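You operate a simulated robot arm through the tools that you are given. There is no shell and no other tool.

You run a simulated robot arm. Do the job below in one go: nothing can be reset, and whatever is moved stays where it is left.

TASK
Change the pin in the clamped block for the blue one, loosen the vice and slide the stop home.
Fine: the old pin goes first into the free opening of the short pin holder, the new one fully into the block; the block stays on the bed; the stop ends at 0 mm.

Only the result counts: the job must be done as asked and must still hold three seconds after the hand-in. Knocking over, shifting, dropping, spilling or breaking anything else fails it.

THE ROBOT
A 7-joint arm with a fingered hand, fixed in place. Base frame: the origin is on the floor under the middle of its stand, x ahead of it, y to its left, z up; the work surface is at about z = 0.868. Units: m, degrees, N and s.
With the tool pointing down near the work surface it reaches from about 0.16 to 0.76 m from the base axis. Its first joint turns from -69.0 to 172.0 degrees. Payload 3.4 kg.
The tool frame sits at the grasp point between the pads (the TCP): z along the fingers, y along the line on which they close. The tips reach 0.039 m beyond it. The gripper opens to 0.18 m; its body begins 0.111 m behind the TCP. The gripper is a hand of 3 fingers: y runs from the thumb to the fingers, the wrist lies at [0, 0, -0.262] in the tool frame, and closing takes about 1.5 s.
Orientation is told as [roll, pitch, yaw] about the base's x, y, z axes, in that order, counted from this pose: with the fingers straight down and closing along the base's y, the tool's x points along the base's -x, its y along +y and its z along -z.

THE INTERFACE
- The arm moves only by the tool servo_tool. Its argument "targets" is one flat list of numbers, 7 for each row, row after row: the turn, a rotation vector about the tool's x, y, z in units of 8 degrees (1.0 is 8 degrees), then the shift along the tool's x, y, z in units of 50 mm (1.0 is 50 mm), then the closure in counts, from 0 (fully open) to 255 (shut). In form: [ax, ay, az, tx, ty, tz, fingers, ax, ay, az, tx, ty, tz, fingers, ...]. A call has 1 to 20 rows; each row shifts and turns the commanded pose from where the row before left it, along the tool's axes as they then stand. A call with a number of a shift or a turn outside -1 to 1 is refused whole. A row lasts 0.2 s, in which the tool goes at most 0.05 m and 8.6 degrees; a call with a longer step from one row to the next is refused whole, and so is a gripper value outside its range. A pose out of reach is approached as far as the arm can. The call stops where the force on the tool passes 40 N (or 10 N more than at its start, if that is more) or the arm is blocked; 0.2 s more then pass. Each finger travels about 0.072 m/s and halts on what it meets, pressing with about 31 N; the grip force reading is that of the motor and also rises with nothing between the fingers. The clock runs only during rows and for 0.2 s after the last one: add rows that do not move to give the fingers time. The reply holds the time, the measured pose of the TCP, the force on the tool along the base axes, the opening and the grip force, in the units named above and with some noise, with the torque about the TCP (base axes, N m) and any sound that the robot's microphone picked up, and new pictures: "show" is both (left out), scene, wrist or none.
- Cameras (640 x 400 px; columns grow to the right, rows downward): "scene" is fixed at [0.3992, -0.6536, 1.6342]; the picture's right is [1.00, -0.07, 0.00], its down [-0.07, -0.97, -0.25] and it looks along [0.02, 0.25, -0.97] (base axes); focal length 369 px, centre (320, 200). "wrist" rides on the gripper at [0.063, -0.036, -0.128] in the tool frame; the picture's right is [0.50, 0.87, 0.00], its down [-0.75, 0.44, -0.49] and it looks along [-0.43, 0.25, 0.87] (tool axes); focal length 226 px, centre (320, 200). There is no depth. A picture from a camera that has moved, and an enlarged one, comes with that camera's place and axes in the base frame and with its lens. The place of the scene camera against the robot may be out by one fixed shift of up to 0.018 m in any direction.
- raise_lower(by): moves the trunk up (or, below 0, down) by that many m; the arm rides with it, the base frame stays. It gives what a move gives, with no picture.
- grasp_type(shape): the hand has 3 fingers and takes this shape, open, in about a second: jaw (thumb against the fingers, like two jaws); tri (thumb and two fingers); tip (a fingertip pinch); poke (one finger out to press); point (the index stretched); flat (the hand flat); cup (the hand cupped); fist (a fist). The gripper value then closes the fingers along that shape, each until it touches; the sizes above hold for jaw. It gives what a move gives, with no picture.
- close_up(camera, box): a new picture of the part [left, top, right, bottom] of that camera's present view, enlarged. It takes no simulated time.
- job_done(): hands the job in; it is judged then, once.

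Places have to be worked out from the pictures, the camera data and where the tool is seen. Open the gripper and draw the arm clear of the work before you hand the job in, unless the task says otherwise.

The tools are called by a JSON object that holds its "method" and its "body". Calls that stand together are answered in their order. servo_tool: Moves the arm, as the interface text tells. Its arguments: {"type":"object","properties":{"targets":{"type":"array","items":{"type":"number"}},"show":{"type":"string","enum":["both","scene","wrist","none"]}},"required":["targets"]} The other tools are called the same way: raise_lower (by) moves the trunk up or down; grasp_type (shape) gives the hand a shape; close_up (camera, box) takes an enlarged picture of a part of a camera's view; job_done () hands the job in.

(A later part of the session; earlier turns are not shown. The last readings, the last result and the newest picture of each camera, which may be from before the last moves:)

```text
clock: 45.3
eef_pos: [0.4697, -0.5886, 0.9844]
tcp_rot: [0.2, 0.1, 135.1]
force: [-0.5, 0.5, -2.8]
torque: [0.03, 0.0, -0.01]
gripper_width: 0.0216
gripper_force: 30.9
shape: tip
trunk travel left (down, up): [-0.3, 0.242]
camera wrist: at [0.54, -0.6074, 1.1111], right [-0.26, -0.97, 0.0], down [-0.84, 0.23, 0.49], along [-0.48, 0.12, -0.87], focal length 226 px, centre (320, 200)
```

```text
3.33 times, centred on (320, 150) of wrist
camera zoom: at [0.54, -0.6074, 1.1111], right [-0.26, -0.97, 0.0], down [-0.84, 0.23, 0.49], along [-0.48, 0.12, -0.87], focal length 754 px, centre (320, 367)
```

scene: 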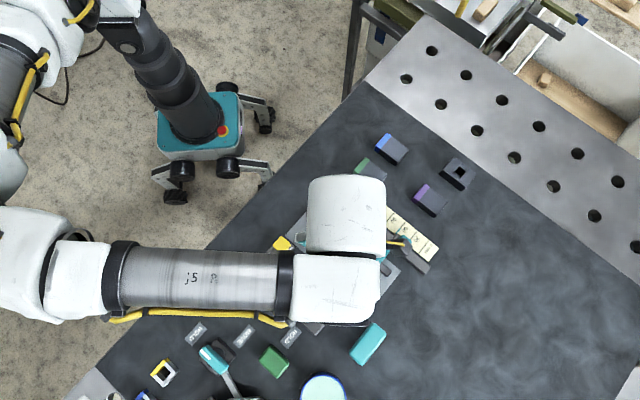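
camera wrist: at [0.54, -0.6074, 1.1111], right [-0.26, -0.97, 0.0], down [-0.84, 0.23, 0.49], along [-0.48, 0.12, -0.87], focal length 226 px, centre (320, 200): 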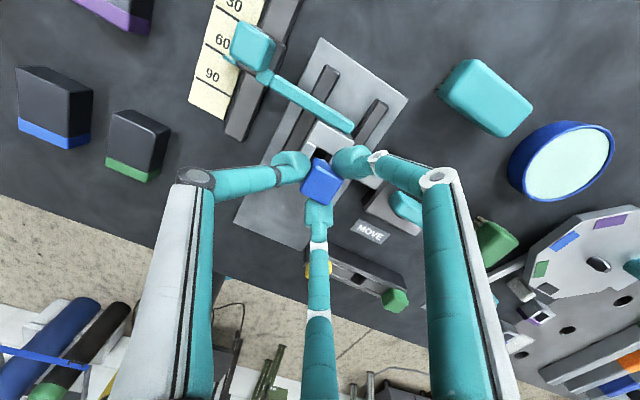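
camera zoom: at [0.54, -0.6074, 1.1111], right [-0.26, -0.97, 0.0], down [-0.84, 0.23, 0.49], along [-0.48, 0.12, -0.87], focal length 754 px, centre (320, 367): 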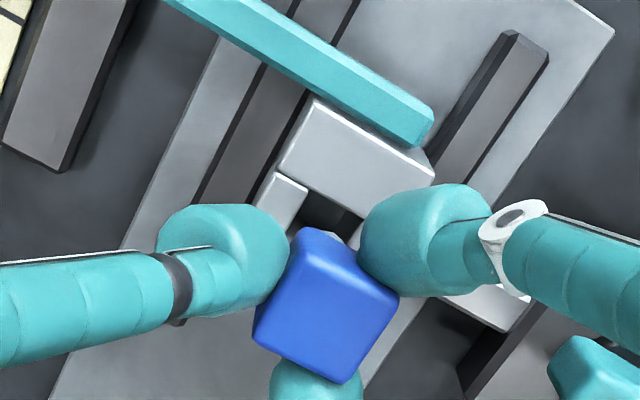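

Pin and hole agree to within about 1 mm. I'll trim by +0.8 mm in w and -0.4 mm in s, then descend to where the shaft end just enters, checking the force.

{"method": "servo_tool", "body": {"targets": [0, 0, 0, -0.008, -0.016, 0, 255, 0, 0, 0, 0, 0, 0.1, 255, 0, 0, 0, 0, 0, 0.1, 255, 0, 0, 0, 0, 0, 0.1, 255, 0, 0, 0, 0, 0, 0.1, 255, 0, 0, 0, 0, 0, 0, 255], "show": "wrist"}}

{"method": "close_up", "body": {"camera": "wrist", "box": [280, 110, 380, 210]}}

```text
clock: 46.7
eef_pos: [0.4697, -0.588, 0.9631]
tcp_rot: [0.3, 0.1, 135.0]
force: [-0.6, 0.4, -0.6]
torque: [0.02, 0.0, -0.01]
gripper_width: 0.0216
gripper_force: 31.0
shape: tip
trunk travel left (down, up): [-0.3, 0.242]
camera wrist: at [0.5399, -0.6064, 1.091], right [-0.26, -0.97, 0.0], down [-0.84, 0.23, 0.49], along [-0.48, 0.12, -0.87], focal length 226 px, centre (320, 200)
```

wrist: 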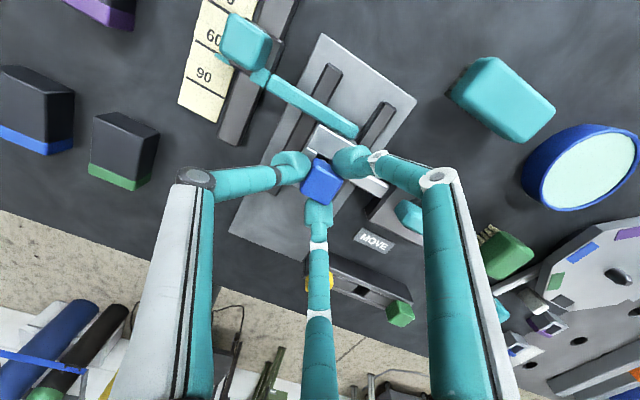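

```text
4.00 times, centred on (330, 160) of wrist
camera zoom: at [0.5399, -0.6064, 1.091], right [-0.26, -0.97, 0.0], down [-0.84, 0.23, 0.49], along [-0.48, 0.12, -0.87], focal length 904 px, centre (280, 360)
```

zoom: 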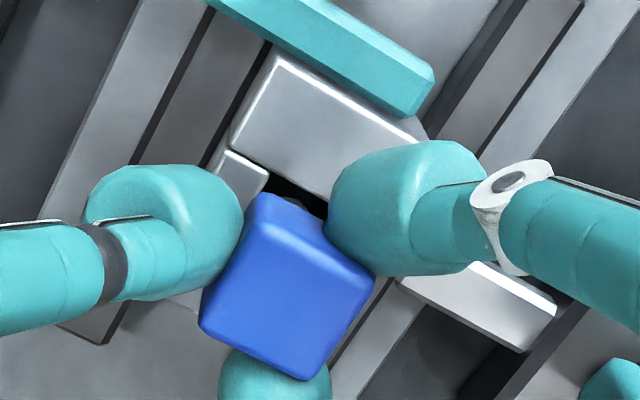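

No contact yet at z≈0.963. I'll continue down 10 mm in 2.5 mm steps.

{"method": "servo_tool", "body": {"targets": [0, 0, 0, 0, 0, 0.05, 255, 0, 0, 0, 0, 0, 0.05, 255, 0, 0, 0, 0, 0, 0.05, 255, 0, 0, 0, 0, 0, 0.05, 255, 0, 0, 0, 0, 0, 0, 255], "show": "wrist"}}

{"method": "close_up", "body": {"camera": "wrist", "box": [280, 110, 380, 210]}}

```text
clock: 47.9
eef_pos: [0.4696, -0.5891, 0.9543]
tcp_rot: [0.1, 0.1, 135.0]
force: [0.5, -1.2, -1.7]
torque: [0.0, 0.02, 0.0]
gripper_width: 0.0216
gripper_force: 30.8
shape: tip
trunk travel left (down, up): [-0.3, 0.242]
camera wrist: at [0.5398, -0.6067, 1.0807], right [-0.26, -0.97, 0.0], down [-0.84, 0.23, 0.49], along [-0.48, 0.12, -0.87], focal length 226 px, centre (320, 200)
```

wrist: 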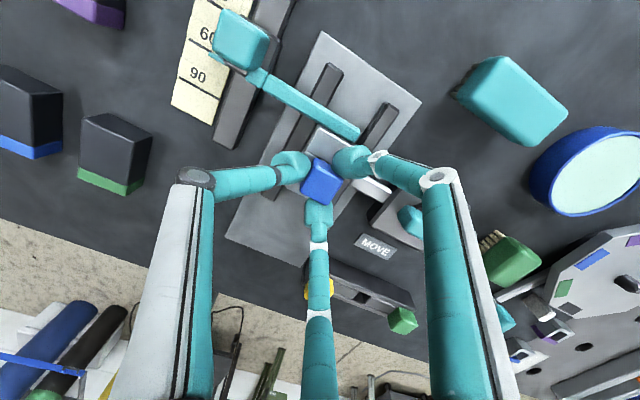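

```text
4.00 times, centred on (330, 160) of wrist
camera zoom: at [0.5398, -0.6067, 1.0807], right [-0.26, -0.97, 0.0], down [-0.84, 0.23, 0.49], along [-0.48, 0.12, -0.87], focal length 904 px, centre (280, 360)
```

zoom: 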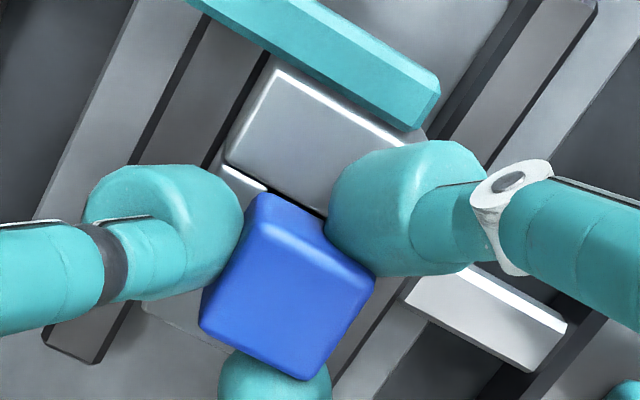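

It's free at z≈0.953, so the shaft is inside the hole. I'll ease down to the seat near 0.945.

{"method": "servo_tool", "body": {"targets": [0, 0, 0, 0, 0, 0.05, 255, 0, 0, 0, 0, 0, 0.05, 255, 0, 0, 0, 0, 0, 0.03, 255, 0, 0, 0, 0, 0, 0, 255], "show": "none"}}

{"method": "servo_tool", "body": {"targets": [0, 0, 0, 0, 0, 0.03, 255, 0, 0, 0, 0, 0, 0, 255, 0, 0, 0, 0, 0, 0, 255], "show": "none"}}

```text
clock: 48.9
eef_pos: [0.4698, -0.5885, 0.9472]
tcp_rot: [0.3, 0.1, 134.9]
force: [0.7, -0.1, -2.0]
torque: [0.04, 0.0, 0.04]
gripper_width: 0.0215
gripper_force: 31.2
shape: tip
trunk travel left (down, up): [-0.3, 0.242]
```

```text
clock: 49.7
eef_pos: [0.4701, -0.5895, 0.9463]
tcp_rot: [0.3, 0.1, 135.0]
force: [0.1, -0.7, -1.7]
torque: [0.04, 0.01, 0.02]
gripper_width: 0.0215
gripper_force: 30.7
shape: tip
trunk travel left (down, up): [-0.3, 0.242]
```

{"method": "servo_tool", "body": {"targets": [0, 0, 0, 0, 0, 0.03, 255, 0, 0, 0, 0, 0, 0.03, 255, 0, 0, 0, 0, 0, 0, 255], "show": "wrist"}}

{"method": "close_up", "body": {"camera": "wrist", "box": [280, 110, 380, 210]}}

```text
clock: 50.5
eef_pos: [0.4698, -0.5871, 0.9438]
tcp_rot: [0.2, 0.1, 135.0]
force: [-0.8, -1.5, 7.1]
torque: [-0.02, 0.01, 0.0]
gripper_width: 0.0218
gripper_force: 30.6
shape: tip
trunk travel left (down, up): [-0.3, 0.242]
camera wrist: at [0.5399, -0.6066, 1.0715], right [-0.26, -0.97, 0.0], down [-0.84, 0.23, 0.49], along [-0.47, 0.12, -0.87], focal length 226 px, centre (320, 200)
```

wrist: 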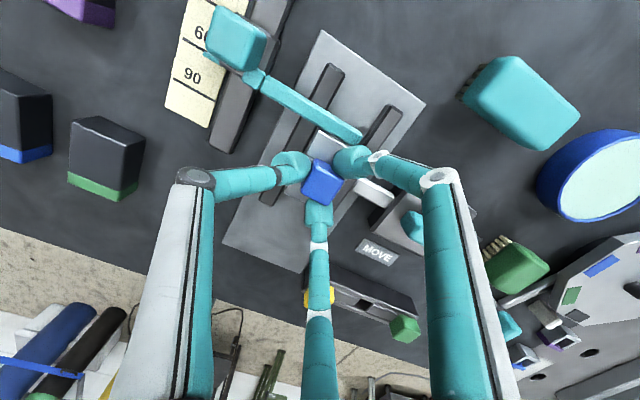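

```text
4.00 times, centred on (330, 160) of wrist
camera zoom: at [0.5399, -0.6066, 1.0715], right [-0.26, -0.97, 0.0], down [-0.84, 0.23, 0.49], along [-0.47, 0.12, -0.87], focal length 904 px, centre (280, 360)
```

zoom: 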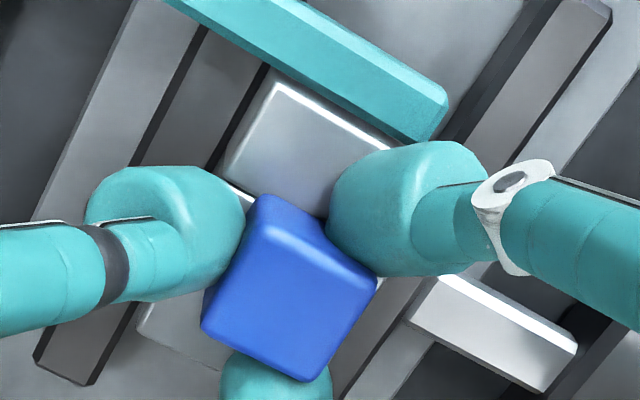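

Contact at z≈0.944 with 7 N, as expected for a seated cap. I'll press very slightly more, then ease off and release, checking the seating afterwards.

{"method": "servo_tool", "body": {"targets": [0, 0, 0, 0, 0, 0.03, 255, 0, 0, 0, 0, 0, 0, 255, 0, 0, 0, 0, 0, -0.04, 255, 0, 0, 0, 0, 0, 0, 185, 0, 0, 0, 0, 0, 0, 185, 0, 0, 0, 0, 0, 0, 185, 0, 0, 0, 0, 0, 0, 185], "show": "wrist"}}

{"method": "close_up", "body": {"camera": "wrist", "box": [280, 110, 380, 210]}}

```text
clock: 52.1
eef_pos: [0.4699, -0.5892, 0.9432]
tcp_rot: [0.2, 0.1, 134.9]
force: [-0.4, 0.0, 2.2]
torque: [0.0, 0.01, -0.01]
gripper_width: 0.0485
gripper_force: 0.1
shape: tip
trunk travel left (down, up): [-0.3, 0.242]
camera wrist: at [0.5396, -0.6067, 1.0704], right [-0.26, -0.97, 0.0], down [-0.84, 0.23, 0.49], along [-0.48, 0.12, -0.87], focal length 226 px, centre (320, 200)
```

wrist: 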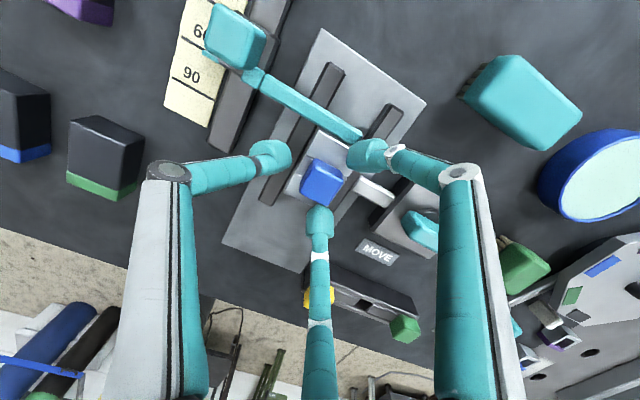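

```text
4.00 times, centred on (330, 160) of wrist
camera zoom: at [0.5396, -0.6067, 1.0704], right [-0.26, -0.97, 0.0], down [-0.84, 0.23, 0.49], along [-0.48, 0.12, -0.87], focal length 904 px, centre (280, 360)
```

zoom: 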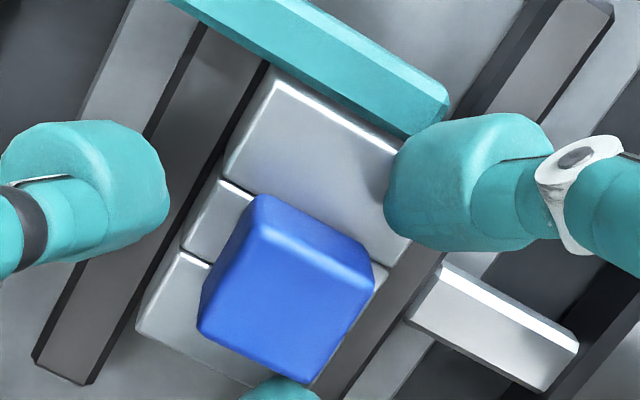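

Blue is fully seated with its cap flat on the block. I'll lift straight up, open, and turn to yaw +45° to prepare for the vice knob.

{"method": "servo_tool", "body": {"targets": [0, 0, 0, 0, 0, -0.2, 185, 0, 0, 0, 0, 0, -0.5, 185, 0, 0, 0, 0, 0, -0.8, 185, 0, 0, 0, 0, 0, -0.8, 185, 0, 0, 0, 0, 0, 0, 0], "show": "both"}}

{"method": "close_up", "body": {"camera": "wrist", "box": [240, 70, 440, 270]}}

```text
clock: 53.3
eef_pos: [0.4704, -0.5877, 1.0595]
tcp_rot: [0.2, 0.1, 135.0]
force: [0.4, 0.0, -0.6]
torque: [0.0, 0.01, 0.0]
gripper_width: 0.1041
gripper_force: 0.0
shape: tip
trunk travel left (down, up): [-0.3, 0.242]
camera wrist: at [0.5401, -0.6063, 1.1861], right [-0.26, -0.97, 0.0], down [-0.84, 0.23, 0.49], along [-0.48, 0.12, -0.87], focal length 226 px, centre (320, 200)
```

scene: 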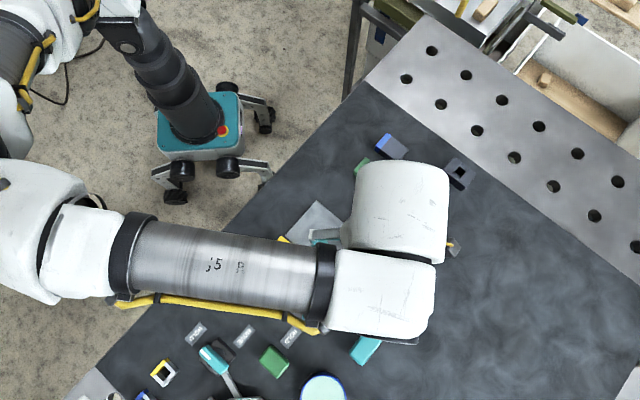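
wrist: 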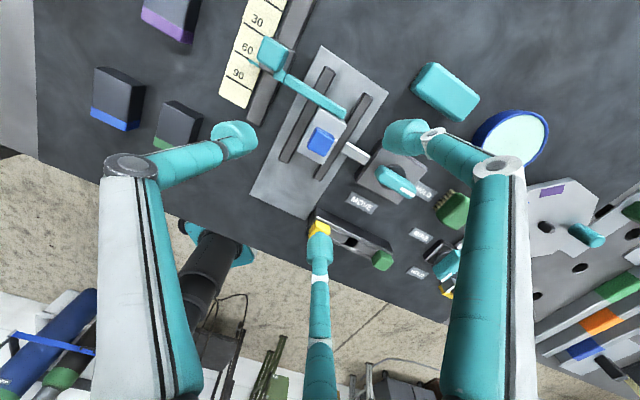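

```text
2.00 times, centred on (340, 170) of wrist
camera zoom: at [0.5401, -0.6063, 1.1861], right [-0.26, -0.97, 0.0], down [-0.84, 0.23, 0.49], along [-0.48, 0.12, -0.87], focal length 452 px, centre (280, 260)
```

zoom: 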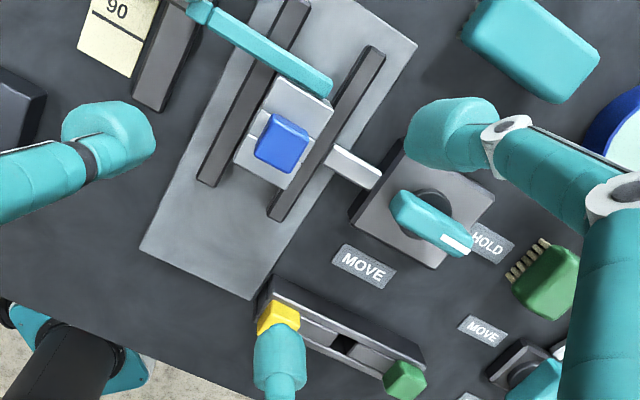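

Blue is in place. I'll move back to the proven spot near s≈0.717, w≈-0.179, z≈1.09, and rotate to yaw +45° there.

{"method": "servo_tool", "body": {"targets": [0, 0, 0, -0.21, 0.63, -0.2, 0, 0, 0, 0, -0.21, 0.63, -0.2, 0, 0, 0, 0, -0.21, 0.63, -0.2, 0, 0, 0, 0.9375, 0, 0, 0, 0, 0, 0, 0.9375, 0, 0, 0, 0, 0, 0, 0.9375, 0, 0, 0, 0, 0, 0, 0.9375, 0, 0, 0, 0, 0, 0, 0.9375, 0, 0, 0, 0, 0, 0, 0.9375, 0, 0, 0, 0, 0, 0, 0.9375, 0, 0, 0, 0, 0, 0, 0.9375, 0, 0, 0, 0, 0, 0, 0.9375, 0, 0, 0, 0, 0, 0, 0.9375, 0, 0, 0, 0, 0, 0, 0.9375, 0, 0, 0, 0, 0, 0, 0.9375, 0, 0, 0, 0, 0, 0, 0, 0, 0, 0, 0], "show": "both"}}

{"method": "close_up", "body": {"camera": "wrist", "box": [220, 40, 380, 180]}}

```text
clock: 56.7
eef_pos: [0.3814, -0.6323, 1.0898]
tcp_rot: [-0.1, 0.3, 45.0]
force: [0.2, -1.0, 0.8]
torque: [0.01, 0.01, -0.02]
gripper_width: 0.1799
gripper_force: 0.1
shape: tip
trunk travel left (down, up): [-0.3, 0.242]
camera wrist: at [0.3619, -0.702, 1.2163], right [-0.97, 0.26, 0.0], down [0.23, 0.84, 0.49], along [0.13, 0.47, -0.87], focal length 226 px, centre (320, 200)
```

scene: 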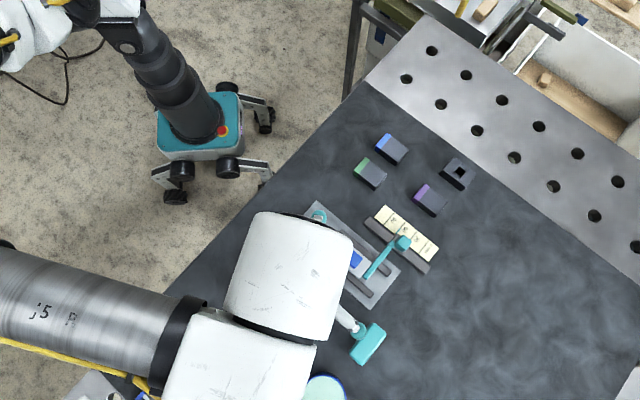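
wrist: 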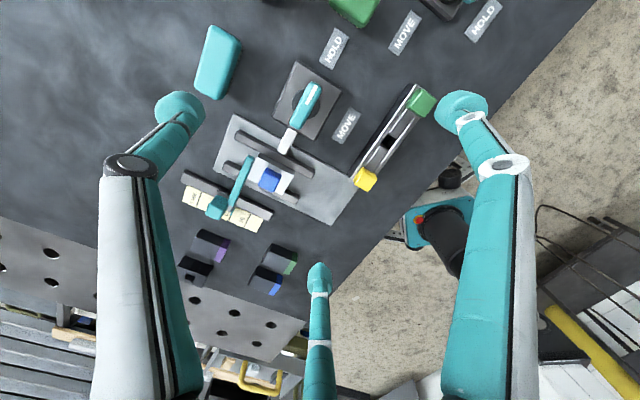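

```text
2.86 times, centred on (300, 110) of wrist
camera zoom: at [0.3619, -0.702, 1.2163], right [-0.97, 0.26, 0.0], down [0.23, 0.84, 0.49], along [0.13, 0.47, -0.87], focal length 646 px, centre (377, 457)
```

zoom: 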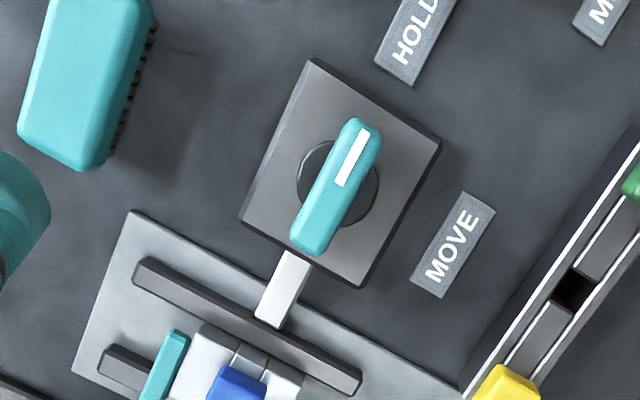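

At yaw +45° the handle shows its white end still pointing to HOLD (-w). I place the knob centre at s≈0.751, w≈-0.201 with the handle top about 20 mm above the base plate's top. I'll move over it with the fingers partly closed and see whether this reach is available.

{"method": "servo_tool", "body": {"targets": [0, 0, 0, 0.12, -0.1735, 0.2, 153, 0, 0, 0, 0.12, -0.1735, 0.3, 153, 0, 0, 0, 0.12, -0.1735, 0.3, 153, 0, 0, 0, 0.12, -0.1735, 0.3, 153, 0, 0, 0, 0, 0, 0.3, 153, 0, 0, 0, 0, 0, 0, 153], "show": "both"}}

{"method": "close_up", "body": {"camera": "wrist", "box": [240, 70, 400, 230]}}

```text
clock: 58.1
eef_pos: [0.3889, -0.6741, 1.0176]
tcp_rot: [-0.1, 0.3, 45.1]
force: [0.6, 0.0, 0.4]
torque: [0.01, -0.03, -0.01]
gripper_width: 0.0723
gripper_force: 0.0
shape: tip
trunk travel left (down, up): [-0.3, 0.242]
camera wrist: at [0.3702, -0.7443, 1.1461], right [-0.97, 0.26, 0.0], down [0.23, 0.84, 0.49], along [0.13, 0.47, -0.87], focal length 226 px, centre (320, 200)
```

scene: 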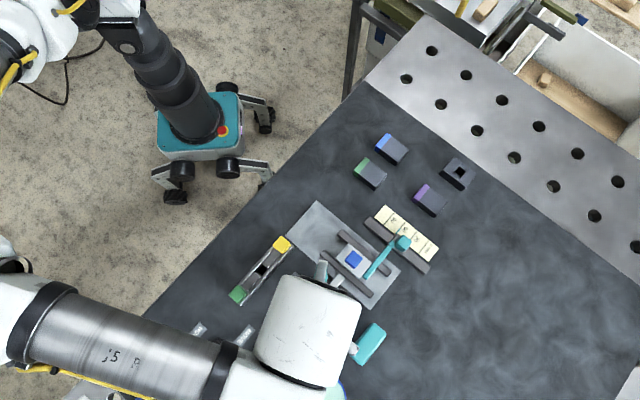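
wrist: 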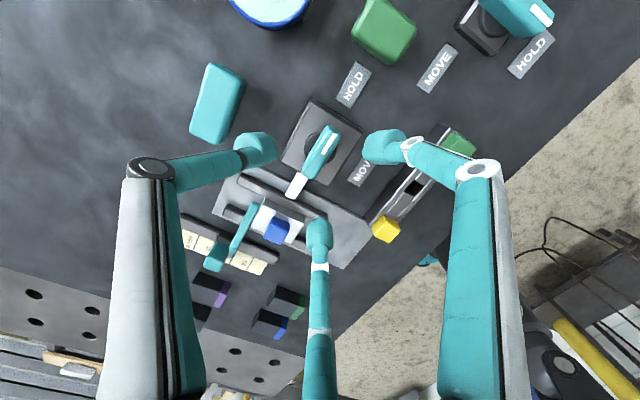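

```text
2.50 times, centred on (320, 150) of wrist
camera zoom: at [0.3702, -0.7443, 1.1461], right [-0.97, 0.26, 0.0], down [0.23, 0.84, 0.49], along [0.13, 0.47, -0.87], focal length 565 px, centre (320, 325)
```

zoom: 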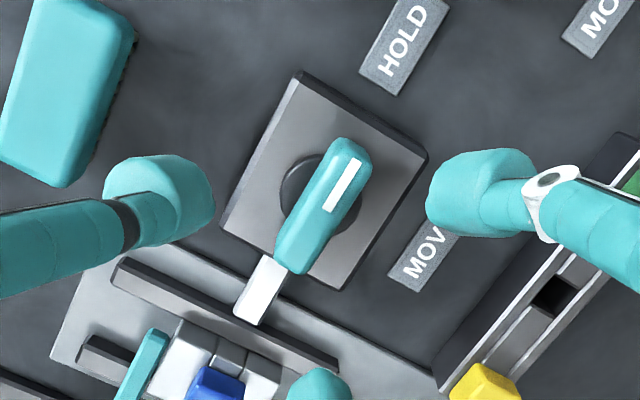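

The pose is within reach. I'll zoom in on the knob to pin down its centre and height.

{"method": "close_up", "body": {"camera": "wrist", "box": [280, 95, 370, 190]}}

```text
4.21 times, centred on (325, 142) of wrist
camera zoom: at [0.3702, -0.7443, 1.1461], right [-0.97, 0.26, 0.0], down [0.23, 0.84, 0.49], along [0.13, 0.47, -0.87], focal length 952 px, centre (299, 442)
```

zoom: 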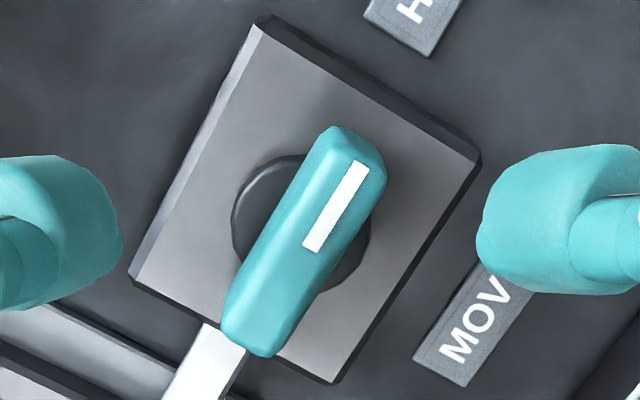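

The knob centre coincides with the TCP axis within about 1 mm. The handle is about 62 × 20 mm and spans roughly z 0.898–0.918 in my measured scale, well above its base plate. I'll descend to TCP z≈0.940 with the fingers open around the handle.

{"method": "servo_tool", "body": {"targets": [0, 0, 0, 0, 0, 0.4, 153, 0, 0, 0, 0, 0, 0.4, 153, 0, 0, 0, 0, 0, 0.4, 153, 0, 0, 0, 0, 0, 0.36, 153, 0, 0, 0, 0, 0, 0, 153], "show": "both"}}

{"method": "close_up", "body": {"camera": "wrist", "box": [230, 80, 410, 260]}}

```text
clock: 59.3
eef_pos: [0.3889, -0.6738, 0.9418]
tcp_rot: [-0.1, 0.2, 45.1]
force: [-0.1, 0.4, 0.0]
torque: [0.0, 0.0, -0.01]
gripper_width: 0.0724
gripper_force: 0.1
shape: tip
trunk travel left (down, up): [-0.3, 0.242]
camera wrist: at [0.37, -0.7443, 1.0686], right [-0.97, 0.26, 0.0], down [0.23, 0.84, 0.49], along [0.13, 0.47, -0.87], focal length 226 px, centre (320, 200)
```

scene: 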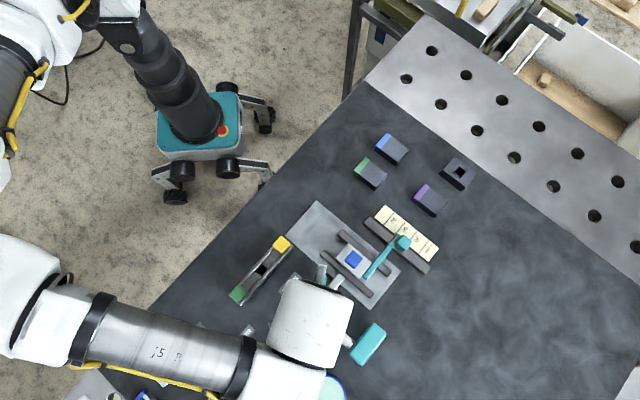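
wrist: 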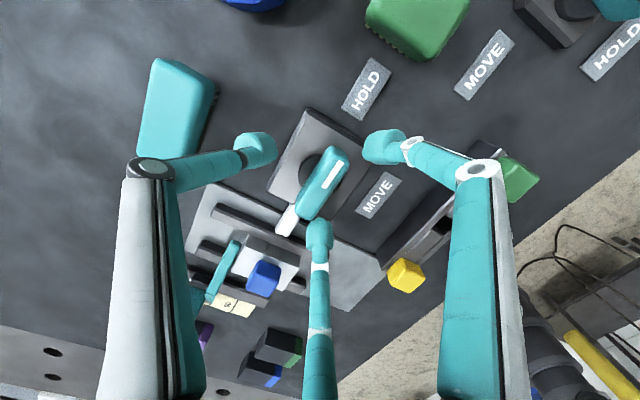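

```text
2.22 times, centred on (320, 170) of wrist
camera zoom: at [0.37, -0.7443, 1.0686], right [-0.97, 0.26, 0.0], down [0.23, 0.84, 0.49], along [0.13, 0.47, -0.87], focal length 502 px, centre (320, 267)
```

zoom: 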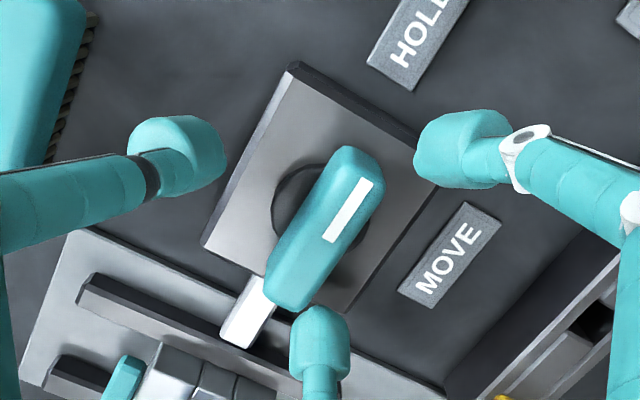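

The handle is centred between the fingers with no contact. I'll close the cage to about 50 mm and check that nothing is pushed.

{"method": "servo_tool", "body": {"targets": [0, 0, 0, 0, 0, 0, 185, 0, 0, 0, 0, 0, 0, 185, 0, 0, 0, 0, 0, 0, 185, 0, 0, 0, 0, 0, 0, 185], "show": "wrist"}}

{"method": "close_up", "body": {"camera": "wrist", "box": [230, 80, 410, 260]}}

```text
clock: 60.3
eef_pos: [0.3886, -0.6748, 0.9411]
tcp_rot: [-0.1, 0.1, 45.0]
force: [-1.0, 0.6, 0.0]
torque: [0.01, 0.03, -0.01]
gripper_width: 0.0507
gripper_force: 0.1
shape: tip
trunk travel left (down, up): [-0.3, 0.242]
camera wrist: at [0.3701, -0.7444, 1.0688], right [-0.97, 0.26, 0.0], down [0.23, 0.84, 0.49], along [0.13, 0.47, -0.87], focal length 226 px, centre (320, 200)
```

wrist: 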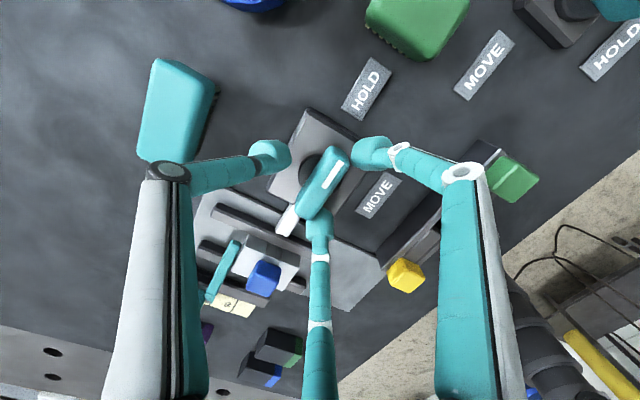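

```text
2.22 times, centred on (320, 170) of wrist
camera zoom: at [0.3701, -0.7444, 1.0688], right [-0.97, 0.26, 0.0], down [0.23, 0.84, 0.49], along [0.13, 0.47, -0.87], focal length 502 px, centre (320, 267)
```

zoom: 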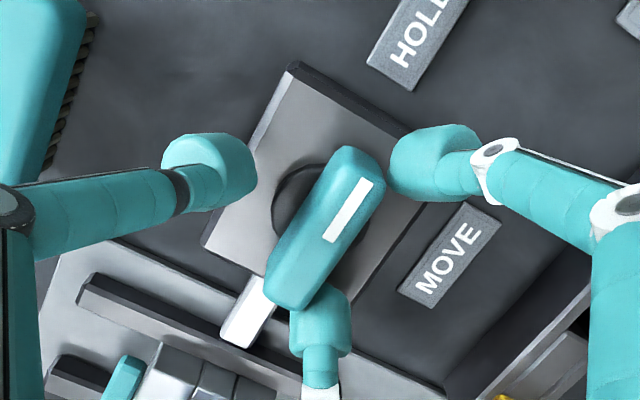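

The fingers now cage the handle ends with no load. I'll rotate clockwise (seen from above) 40° slowly and check.

{"method": "servo_tool", "body": {"targets": [0, 0, 0.5, 0, 0, 0, 185, 0, 0, 0.5, 0, 0, 0, 185, 0, 0, 0.5, 0, 0, 0, 185, 0, 0, 0.5, 0, 0, 0, 185, 0, 0, 0.5, 0, 0, 0, 185, 0, 0, 0.5, 0, 0, 0, 185, 0, 0, 0.5, 0, 0, 0, 185, 0, 0, 0.5, 0, 0, 0, 185, 0, 0, 0.5, 0, 0, 0, 185, 0, 0, 0.5, 0, 0, 0, 185], "show": "both"}}

{"method": "close_up", "body": {"camera": "wrist", "box": [230, 80, 410, 260]}}

```text
clock: 62.5
eef_pos: [0.3897, -0.6743, 0.9402]
tcp_rot: [-0.2, -0.1, 5.0]
force: [-1.3, 2.0, 0.6]
torque: [0.07, 0.03, 0.06]
gripper_width: 0.0501
gripper_force: 0.1
shape: tip
trunk travel left (down, up): [-0.3, 0.242]
camera wrist: at [0.3294, -0.7157, 1.0682], right [-0.57, 0.82, 0.0], down [0.71, 0.5, 0.49], along [0.4, 0.28, -0.87], focal length 226 px, centre (320, 200)
```

scene: 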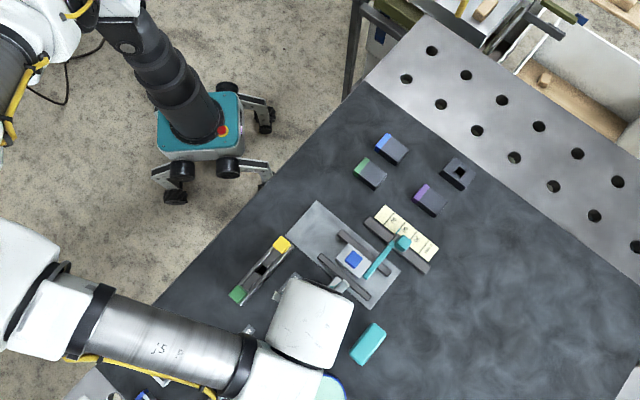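
wrist: 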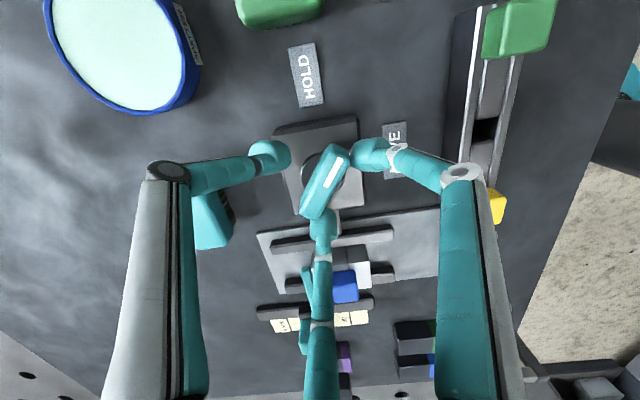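

```text
2.22 times, centred on (320, 170) of wrist
camera zoom: at [0.3294, -0.7157, 1.0682], right [-0.57, 0.82, 0.0], down [0.71, 0.5, 0.49], along [0.4, 0.28, -0.87], focal length 502 px, centre (320, 267)
```

zoom: 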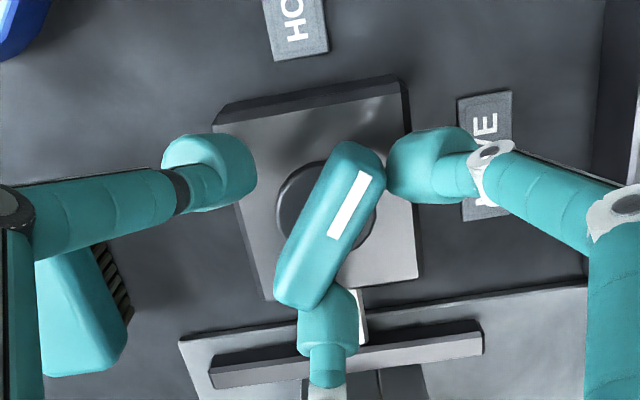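

The handle follows smoothly with very little torque. I'll continue another 50° to bring it to MOVE.

{"method": "servo_tool", "body": {"targets": [0, 0, 0.5, 0, 0, 0, 185, 0, 0, 0.5, 0, 0, 0, 185, 0, 0, 0.5, 0, 0, 0, 185, 0, 0, 0.5, 0, 0, 0, 185, 0, 0, 0.5, 0, 0, 0, 185, 0, 0, 0.5, 0, 0, 0, 185, 0, 0, 0.5, 0, 0, 0, 185, 0, 0, 0.5, 0, 0, 0, 185, 0, 0, 0.5, 0, 0, 0, 185, 0, 0, 0.5, 0, 0, 0, 185, 0, 0, 0.5, 0, 0, 0, 185, 0, 0, 0.5, 0, 0, 0, 185], "show": "both"}}

{"method": "close_up", "body": {"camera": "wrist", "box": [230, 80, 410, 260]}}

```text
clock: 65.1
eef_pos: [0.3889, -0.6734, 0.9416]
tcp_rot: [-0.2, -0.1, -42.9]
force: [1.2, 1.2, 0.0]
torque: [0.06, -0.03, 0.0]
gripper_width: 0.0502
gripper_force: 0.1
shape: tip
trunk travel left (down, up): [-0.3, 0.242]
camera wrist: at [0.3183, -0.658, 1.0683], right [0.23, 0.97, 0.0], down [0.85, -0.19, 0.49], along [0.48, -0.11, -0.87], focal length 226 px, centre (320, 200)
```

scene: 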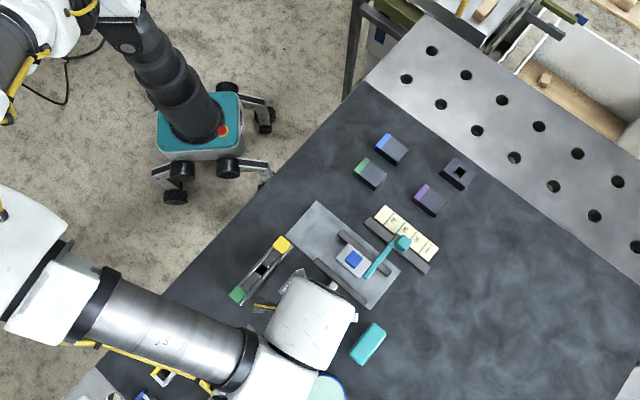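
wrist: 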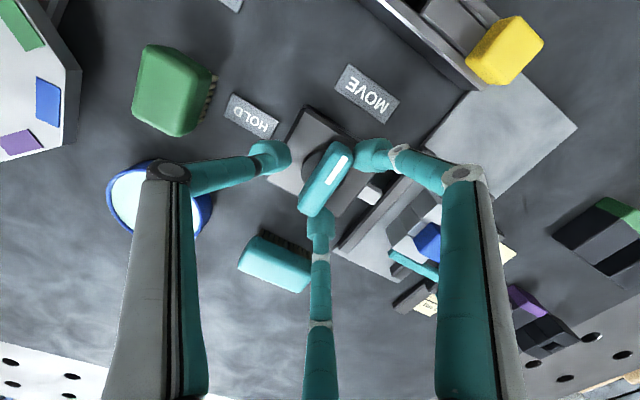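

```text
2.22 times, centred on (320, 170) of wrist
camera zoom: at [0.3183, -0.658, 1.0683], right [0.23, 0.97, 0.0], down [0.85, -0.19, 0.49], along [0.48, -0.11, -0.87], focal length 502 px, centre (320, 267)
```

zoom: 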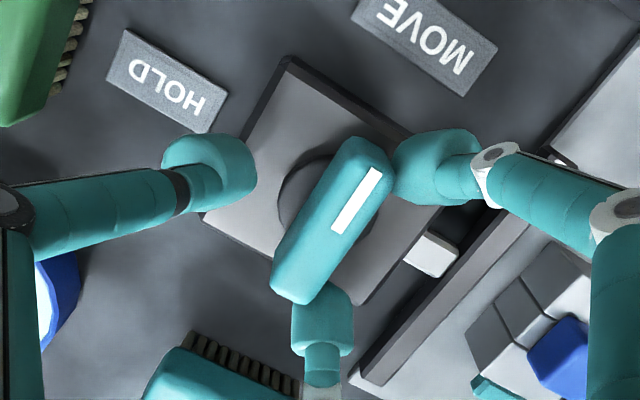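

The jaw has drawn back and the handle is nearly at MOVE, maybe 2–3° short because of slack in the cage. I'll turn 4° more, watching the torque.

{"method": "servo_tool", "body": {"targets": [0, 0, 0.25, 0, 0, 0, 185, 0, 0, 0.25, 0, 0, 0, 185, 0, 0, 0, 0, 0, 0, 185], "show": "wrist"}}

{"method": "close_up", "body": {"camera": "wrist", "box": [230, 80, 410, 260]}}

```text
clock: 65.9
eef_pos: [0.3885, -0.6747, 0.9421]
tcp_rot: [-0.2, -0.1, -47.0]
force: [0.6, 1.5, -0.2]
torque: [0.09, -0.03, 0.06]
gripper_width: 0.05
gripper_force: 0.1
shape: tip
trunk travel left (down, up): [-0.3, 0.242]
camera wrist: at [0.3196, -0.6532, 1.068], right [0.29, 0.96, 0.0], down [0.83, -0.25, 0.49], along [0.47, -0.15, -0.87], focal length 226 px, centre (320, 200)
```

wrist: 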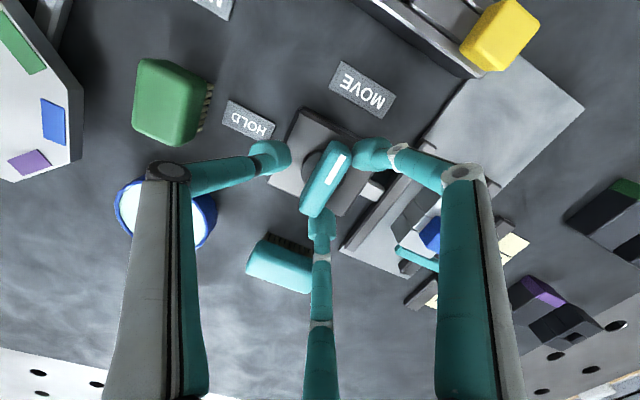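

```text
2.22 times, centred on (320, 170) of wrist
camera zoom: at [0.3196, -0.6532, 1.068], right [0.29, 0.96, 0.0], down [0.83, -0.25, 0.49], along [0.47, -0.15, -0.87], focal length 502 px, centre (320, 267)
```

zoom: 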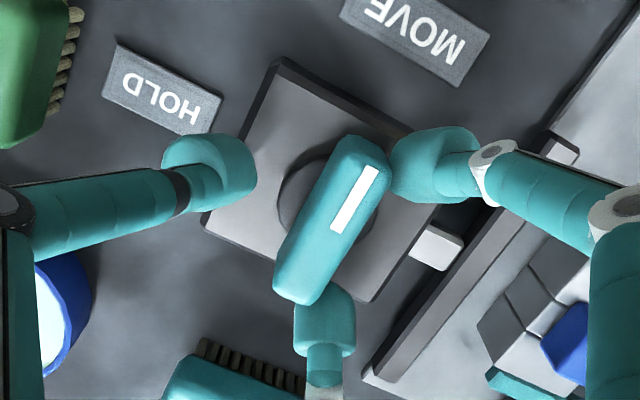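

Working out the stripe's direction gives the handle within about 1° of pointing straight at MOVE. I'll nudge 1.5° more, then open the cage and lift straight off.

{"method": "servo_tool", "body": {"targets": [0, 0, 0.19, 0, 0, 0, 185, 0, 0, 0, 0, 0, 0, 185, 0, 0, -0.1, 0, 0, 0, 150, 0, 0, 0, 0, 0, 0, 140, 0, 0, 0, 0, 0, 0, 140, 0, 0, 0, 0, 0, -0.5, 140, 0, 0, 0, 0, 0, -0.8, 140, 0, 0, 0, 0, 0, -0.8, 140, 0, 0, 0, 0, 0, 0, 140], "show": "both"}}

{"method": "close_up", "body": {"camera": "wrist", "box": [240, 60, 440, 240]}}

```text
clock: 67.9
eef_pos: [0.3888, -0.6746, 1.0462]
tcp_rot: [-0.2, -0.1, -47.7]
force: [0.2, -0.9, 0.5]
torque: [0.01, 0.02, -0.01]
gripper_width: 0.0808
gripper_force: 0.0
shape: tip
trunk travel left (down, up): [-0.3, 0.242]
camera wrist: at [0.3204, -0.6525, 1.1731], right [0.3, 0.95, 0.0], down [0.83, -0.26, 0.49], along [0.47, -0.15, -0.87], focal length 226 px, centre (320, 200)
```

scene: 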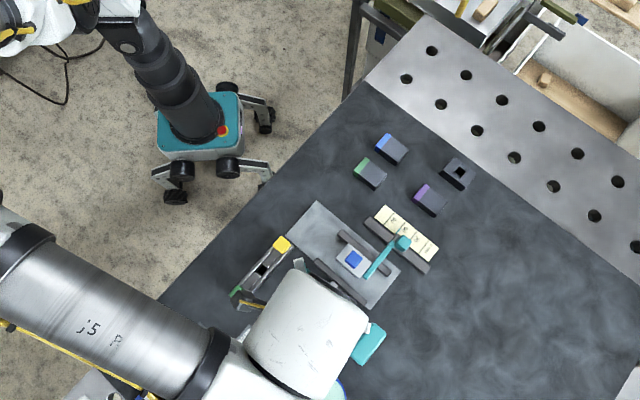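
wrist: 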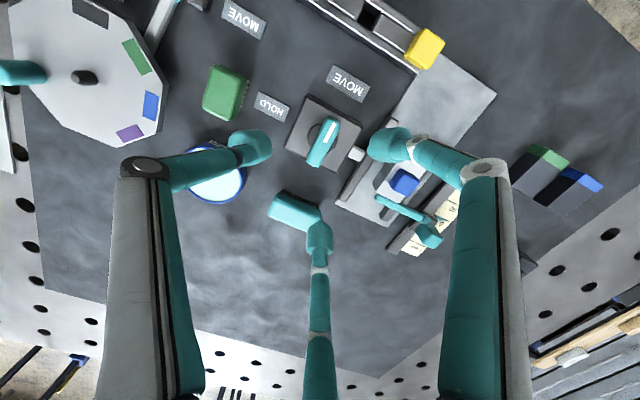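

```text
2.22 times, centred on (340, 150) of wrist
camera zoom: at [0.3204, -0.6525, 1.1731], right [0.3, 0.95, 0.0], down [0.83, -0.26, 0.49], along [0.47, -0.15, -0.87], focal length 502 px, centre (276, 311)
```

zoom: 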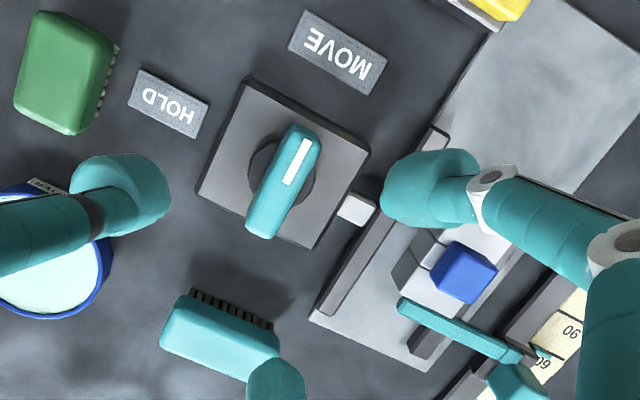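

The vice is loose: the jaw is clear of the block and the handle points to MOVE. Next is the stop, so I'll square the yaw to -45° and move over towards it for a good look.

{"method": "servo_tool", "body": {"targets": [0, 0, -0.34, 0, 0, -0.2, 100, 0, 0, 0, 0.116, 0.728, 0, 0, 0, 0, 0, 0.116, 0.728, 0, 0, 0, 0, 0, 0.116, 0.728, 0, 0, 0, 0, 0, 0.116, 0.728, 0, 0, 0, 0, 0, 0.116, 0.728, 0, 0, 0, 0, 0, 0, 0, 0, 0, 0, 0, 0, 0, 0, 0, 0], "show": "both"}}

{"method": "close_up", "body": {"camera": "wrist", "box": [240, 100, 440, 260]}}

{"method": "close_up", "body": {"camera": "scene", "box": [330, 190, 450, 290]}}

```text
clock: 69.7
eef_pos: [0.4962, -0.5257, 1.0542]
tcp_rot: [-0.2, -0.1, -45.0]
force: [0.7, -0.3, -0.6]
torque: [0.01, -0.01, 0.02]
gripper_width: 0.1801
gripper_force: 0.0
shape: tip
trunk travel left (down, up): [-0.3, 0.242]
camera wrist: at [0.4269, -0.5069, 1.1818], right [0.26, 0.97, 0.0], down [0.84, -0.22, 0.49], along [0.47, -0.13, -0.87], focal length 226 px, centre (320, 200)
```

scene: 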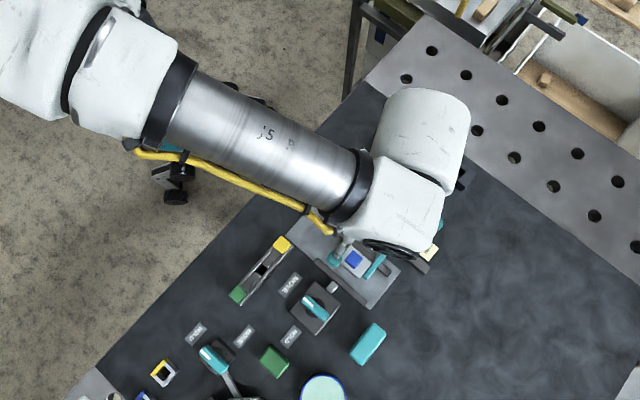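
wrist: 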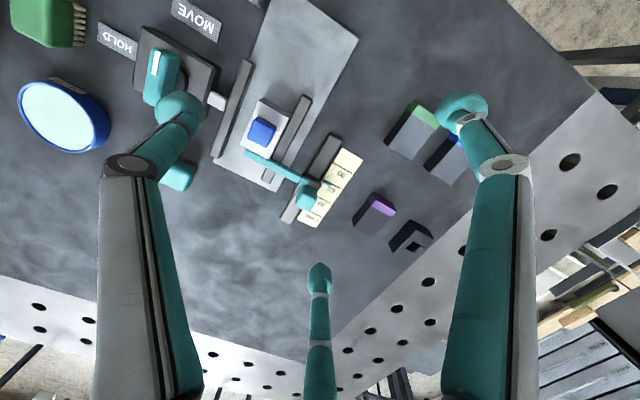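

```text
2.50 times, centred on (340, 180) of wrist
camera zoom: at [0.4269, -0.5069, 1.1818], right [0.26, 0.97, 0.0], down [0.84, -0.22, 0.49], along [0.47, -0.13, -0.87], focal length 565 px, centre (270, 250)
```

zoom: 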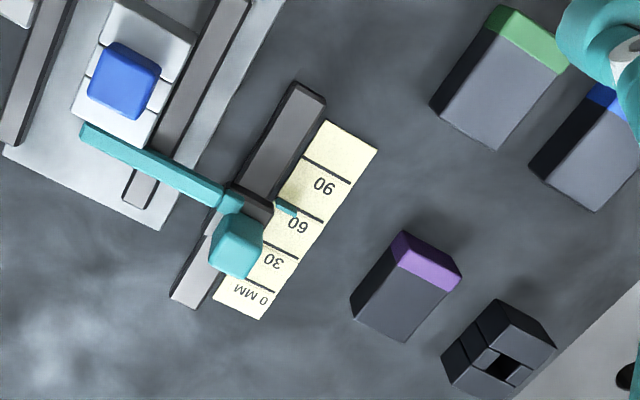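

```text
4.00 times, centred on (390, 240) of scene
camera zoom: at [0.3992, -0.6536, 1.6342], right [1.0, -0.07, 0.0], down [-0.07, -0.97, -0.25], along [0.02, 0.25, -0.97], focal length 1476 px, centre (40, 40)
```

zoom: 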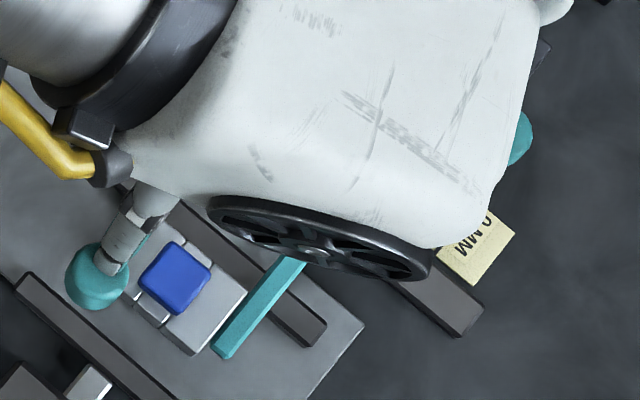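

I'll zoom in on the pointer against the 60 line, and on the stop handle.

{"method": "close_up", "body": {"camera": "wrist", "box": [320, 160, 370, 210]}}

{"method": "close_up", "body": {"camera": "wrist", "box": [285, 165, 345, 225]}}

```text
8.00 times, centred on (345, 185) of wrist
camera zoom: at [0.4269, -0.5069, 1.1818], right [0.26, 0.97, 0.0], down [0.84, -0.22, 0.49], along [0.47, -0.13, -0.87], focal length 1808 px, centre (120, 320)
```

zoom: 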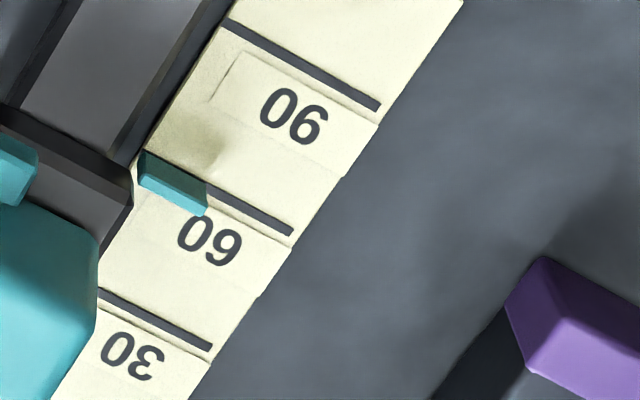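

```text
6.67 times, centred on (315, 195) of wrist
camera zoom: at [0.4269, -0.5069, 1.1818], right [0.26, 0.97, 0.0], down [0.84, -0.22, 0.49], along [0.47, -0.13, -0.87], focal length 1507 px, centre (353, 233)
```

zoom: 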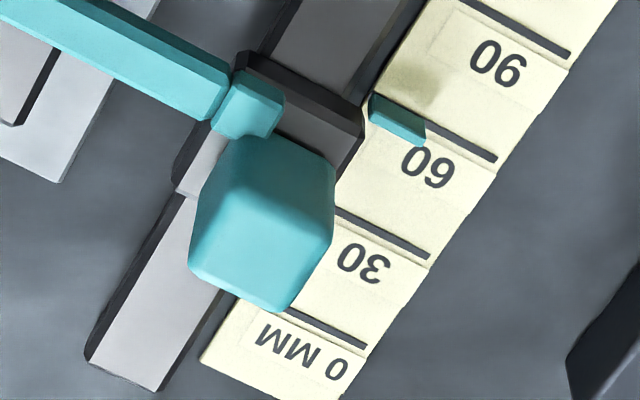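

The scale plate lies at table level with its 0 line at s≈0.839 and the pointer near 60. The stop handle is about 24 mm wide at s≈0.796, w≈0, spanning z 0.90–0.933. I plan to push it outward with the closed fingertips at yaw 135°, with the tool tilted outward for reach, because there the camera looks almost straight down on the pointer. First I'll turn back to yaw 135°.

{"method": "servo_tool", "body": {"targets": [0, 0, -0.9375, 0, 0, 0, 0, 0, 0, -0.9375, 0, 0, 0, 0, 0, 0, -0.9375, 0, 0, 0, 0, 0, 0, -0.9375, 0, 0, 0, 0, 0, 0, -0.9375, 0, 0, 0, 0, 0, 0, -0.9375, 0, 0, 0, 0, 0, 0, -0.9375, 0, 0, 0, 0, 0, 0, -0.9375, 0, 0, 0, 0, 0, 0, -0.9375, 0, 0, 0, 0, 0, 0, -0.9375, 0, 0, 0, 0, 0, 0, -0.9375, 0, 0, 0, 0, 0, 0, -0.9375, 0, 0, 0, 0], "show": "none"}}

{"method": "servo_tool", "body": {"targets": [0, 0, -0.9375, 0, 0, 0, 0, 0, 0, -0.9375, 0, 0, 0, 0, 0, 0, -0.9375, 0, 0, 0, 0, 0, 0, -0.9375, 0, 0, 0, 0, 0, 0, -0.9375, 0, 0, 0, 0, 0, 0, -0.9375, 0, 0, 0, 0, 0, 0, -0.9375, 0, 0, 0, 0, 0, 0, -0.9375, 0, 0, 0, 0, 0, 0, -0.9375, 0, 0, 0, 0, 0, 0, -0.9375, 0, 0, 0, 0, 0, 0, -0.9375, 0, 0, 0, 0, 0, 0, -0.9375, 0, 0, 0, 0], "show": "both"}}

```text
clock: 72.3
eef_pos: [0.4972, -0.5248, 1.0559]
tcp_rot: [-0.1, 0.2, 45.1]
force: [0.4, 0.4, 0.3]
torque: [0.03, 0.04, -0.03]
gripper_width: 0.18
gripper_force: 0.1
shape: tip
trunk travel left (down, up): [-0.3, 0.242]
```

```text
clock: 74.9
eef_pos: [0.4963, -0.5246, 1.055]
tcp_rot: [0.2, 0.1, 135.2]
force: [-0.6, 0.6, 0.4]
torque: [0.01, 0.0, 0.05]
gripper_width: 0.1798
gripper_force: 0.0
shape: tip
trunk travel left (down, up): [-0.3, 0.242]
camera wrist: at [0.5665, -0.5435, 1.1822], right [-0.26, -0.97, 0.0], down [-0.84, 0.22, 0.49], along [-0.48, 0.12, -0.87], focal length 226 px, centre (320, 200)
```

scene: 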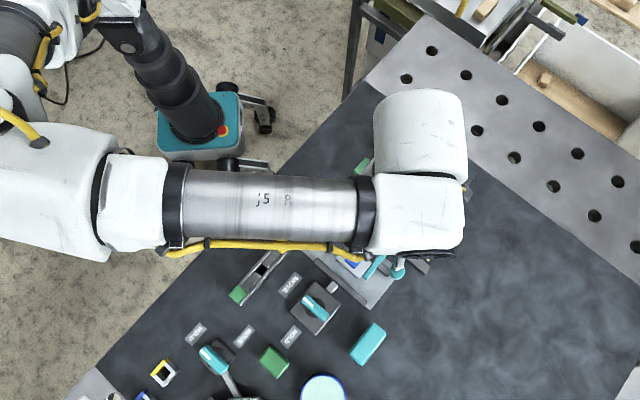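
wrist: 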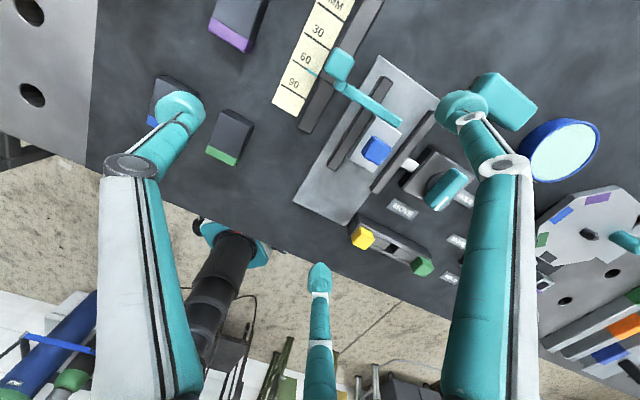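

Yaw 135° is reached. I'll zoom in on the stop and scale from this nearly overhead view.

{"method": "close_up", "body": {"camera": "wrist", "box": [270, 10, 410, 150]}}

{"method": "close_up", "body": {"camera": "wrist", "box": [290, 35, 360, 105]}}

```text
2.86 times, centred on (340, 80) of wrist
camera zoom: at [0.5665, -0.5435, 1.1822], right [-0.26, -0.97, 0.0], down [-0.84, 0.22, 0.49], along [-0.48, 0.12, -0.87], focal length 646 px, centre (263, 543)
```

zoom: 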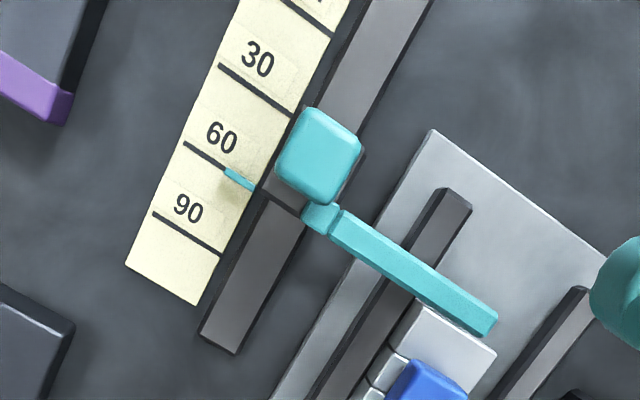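

```text
5.71 times, centred on (325, 70) of wrist
camera zoom: at [0.5665, -0.5435, 1.1822], right [-0.26, -0.97, 0.0], down [-0.84, 0.22, 0.49], along [-0.48, 0.12, -0.87], focal length 1292 px, centre (291, 943)
```

zoom: 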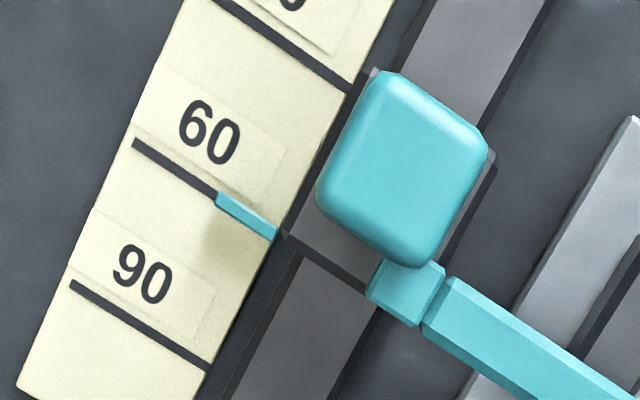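

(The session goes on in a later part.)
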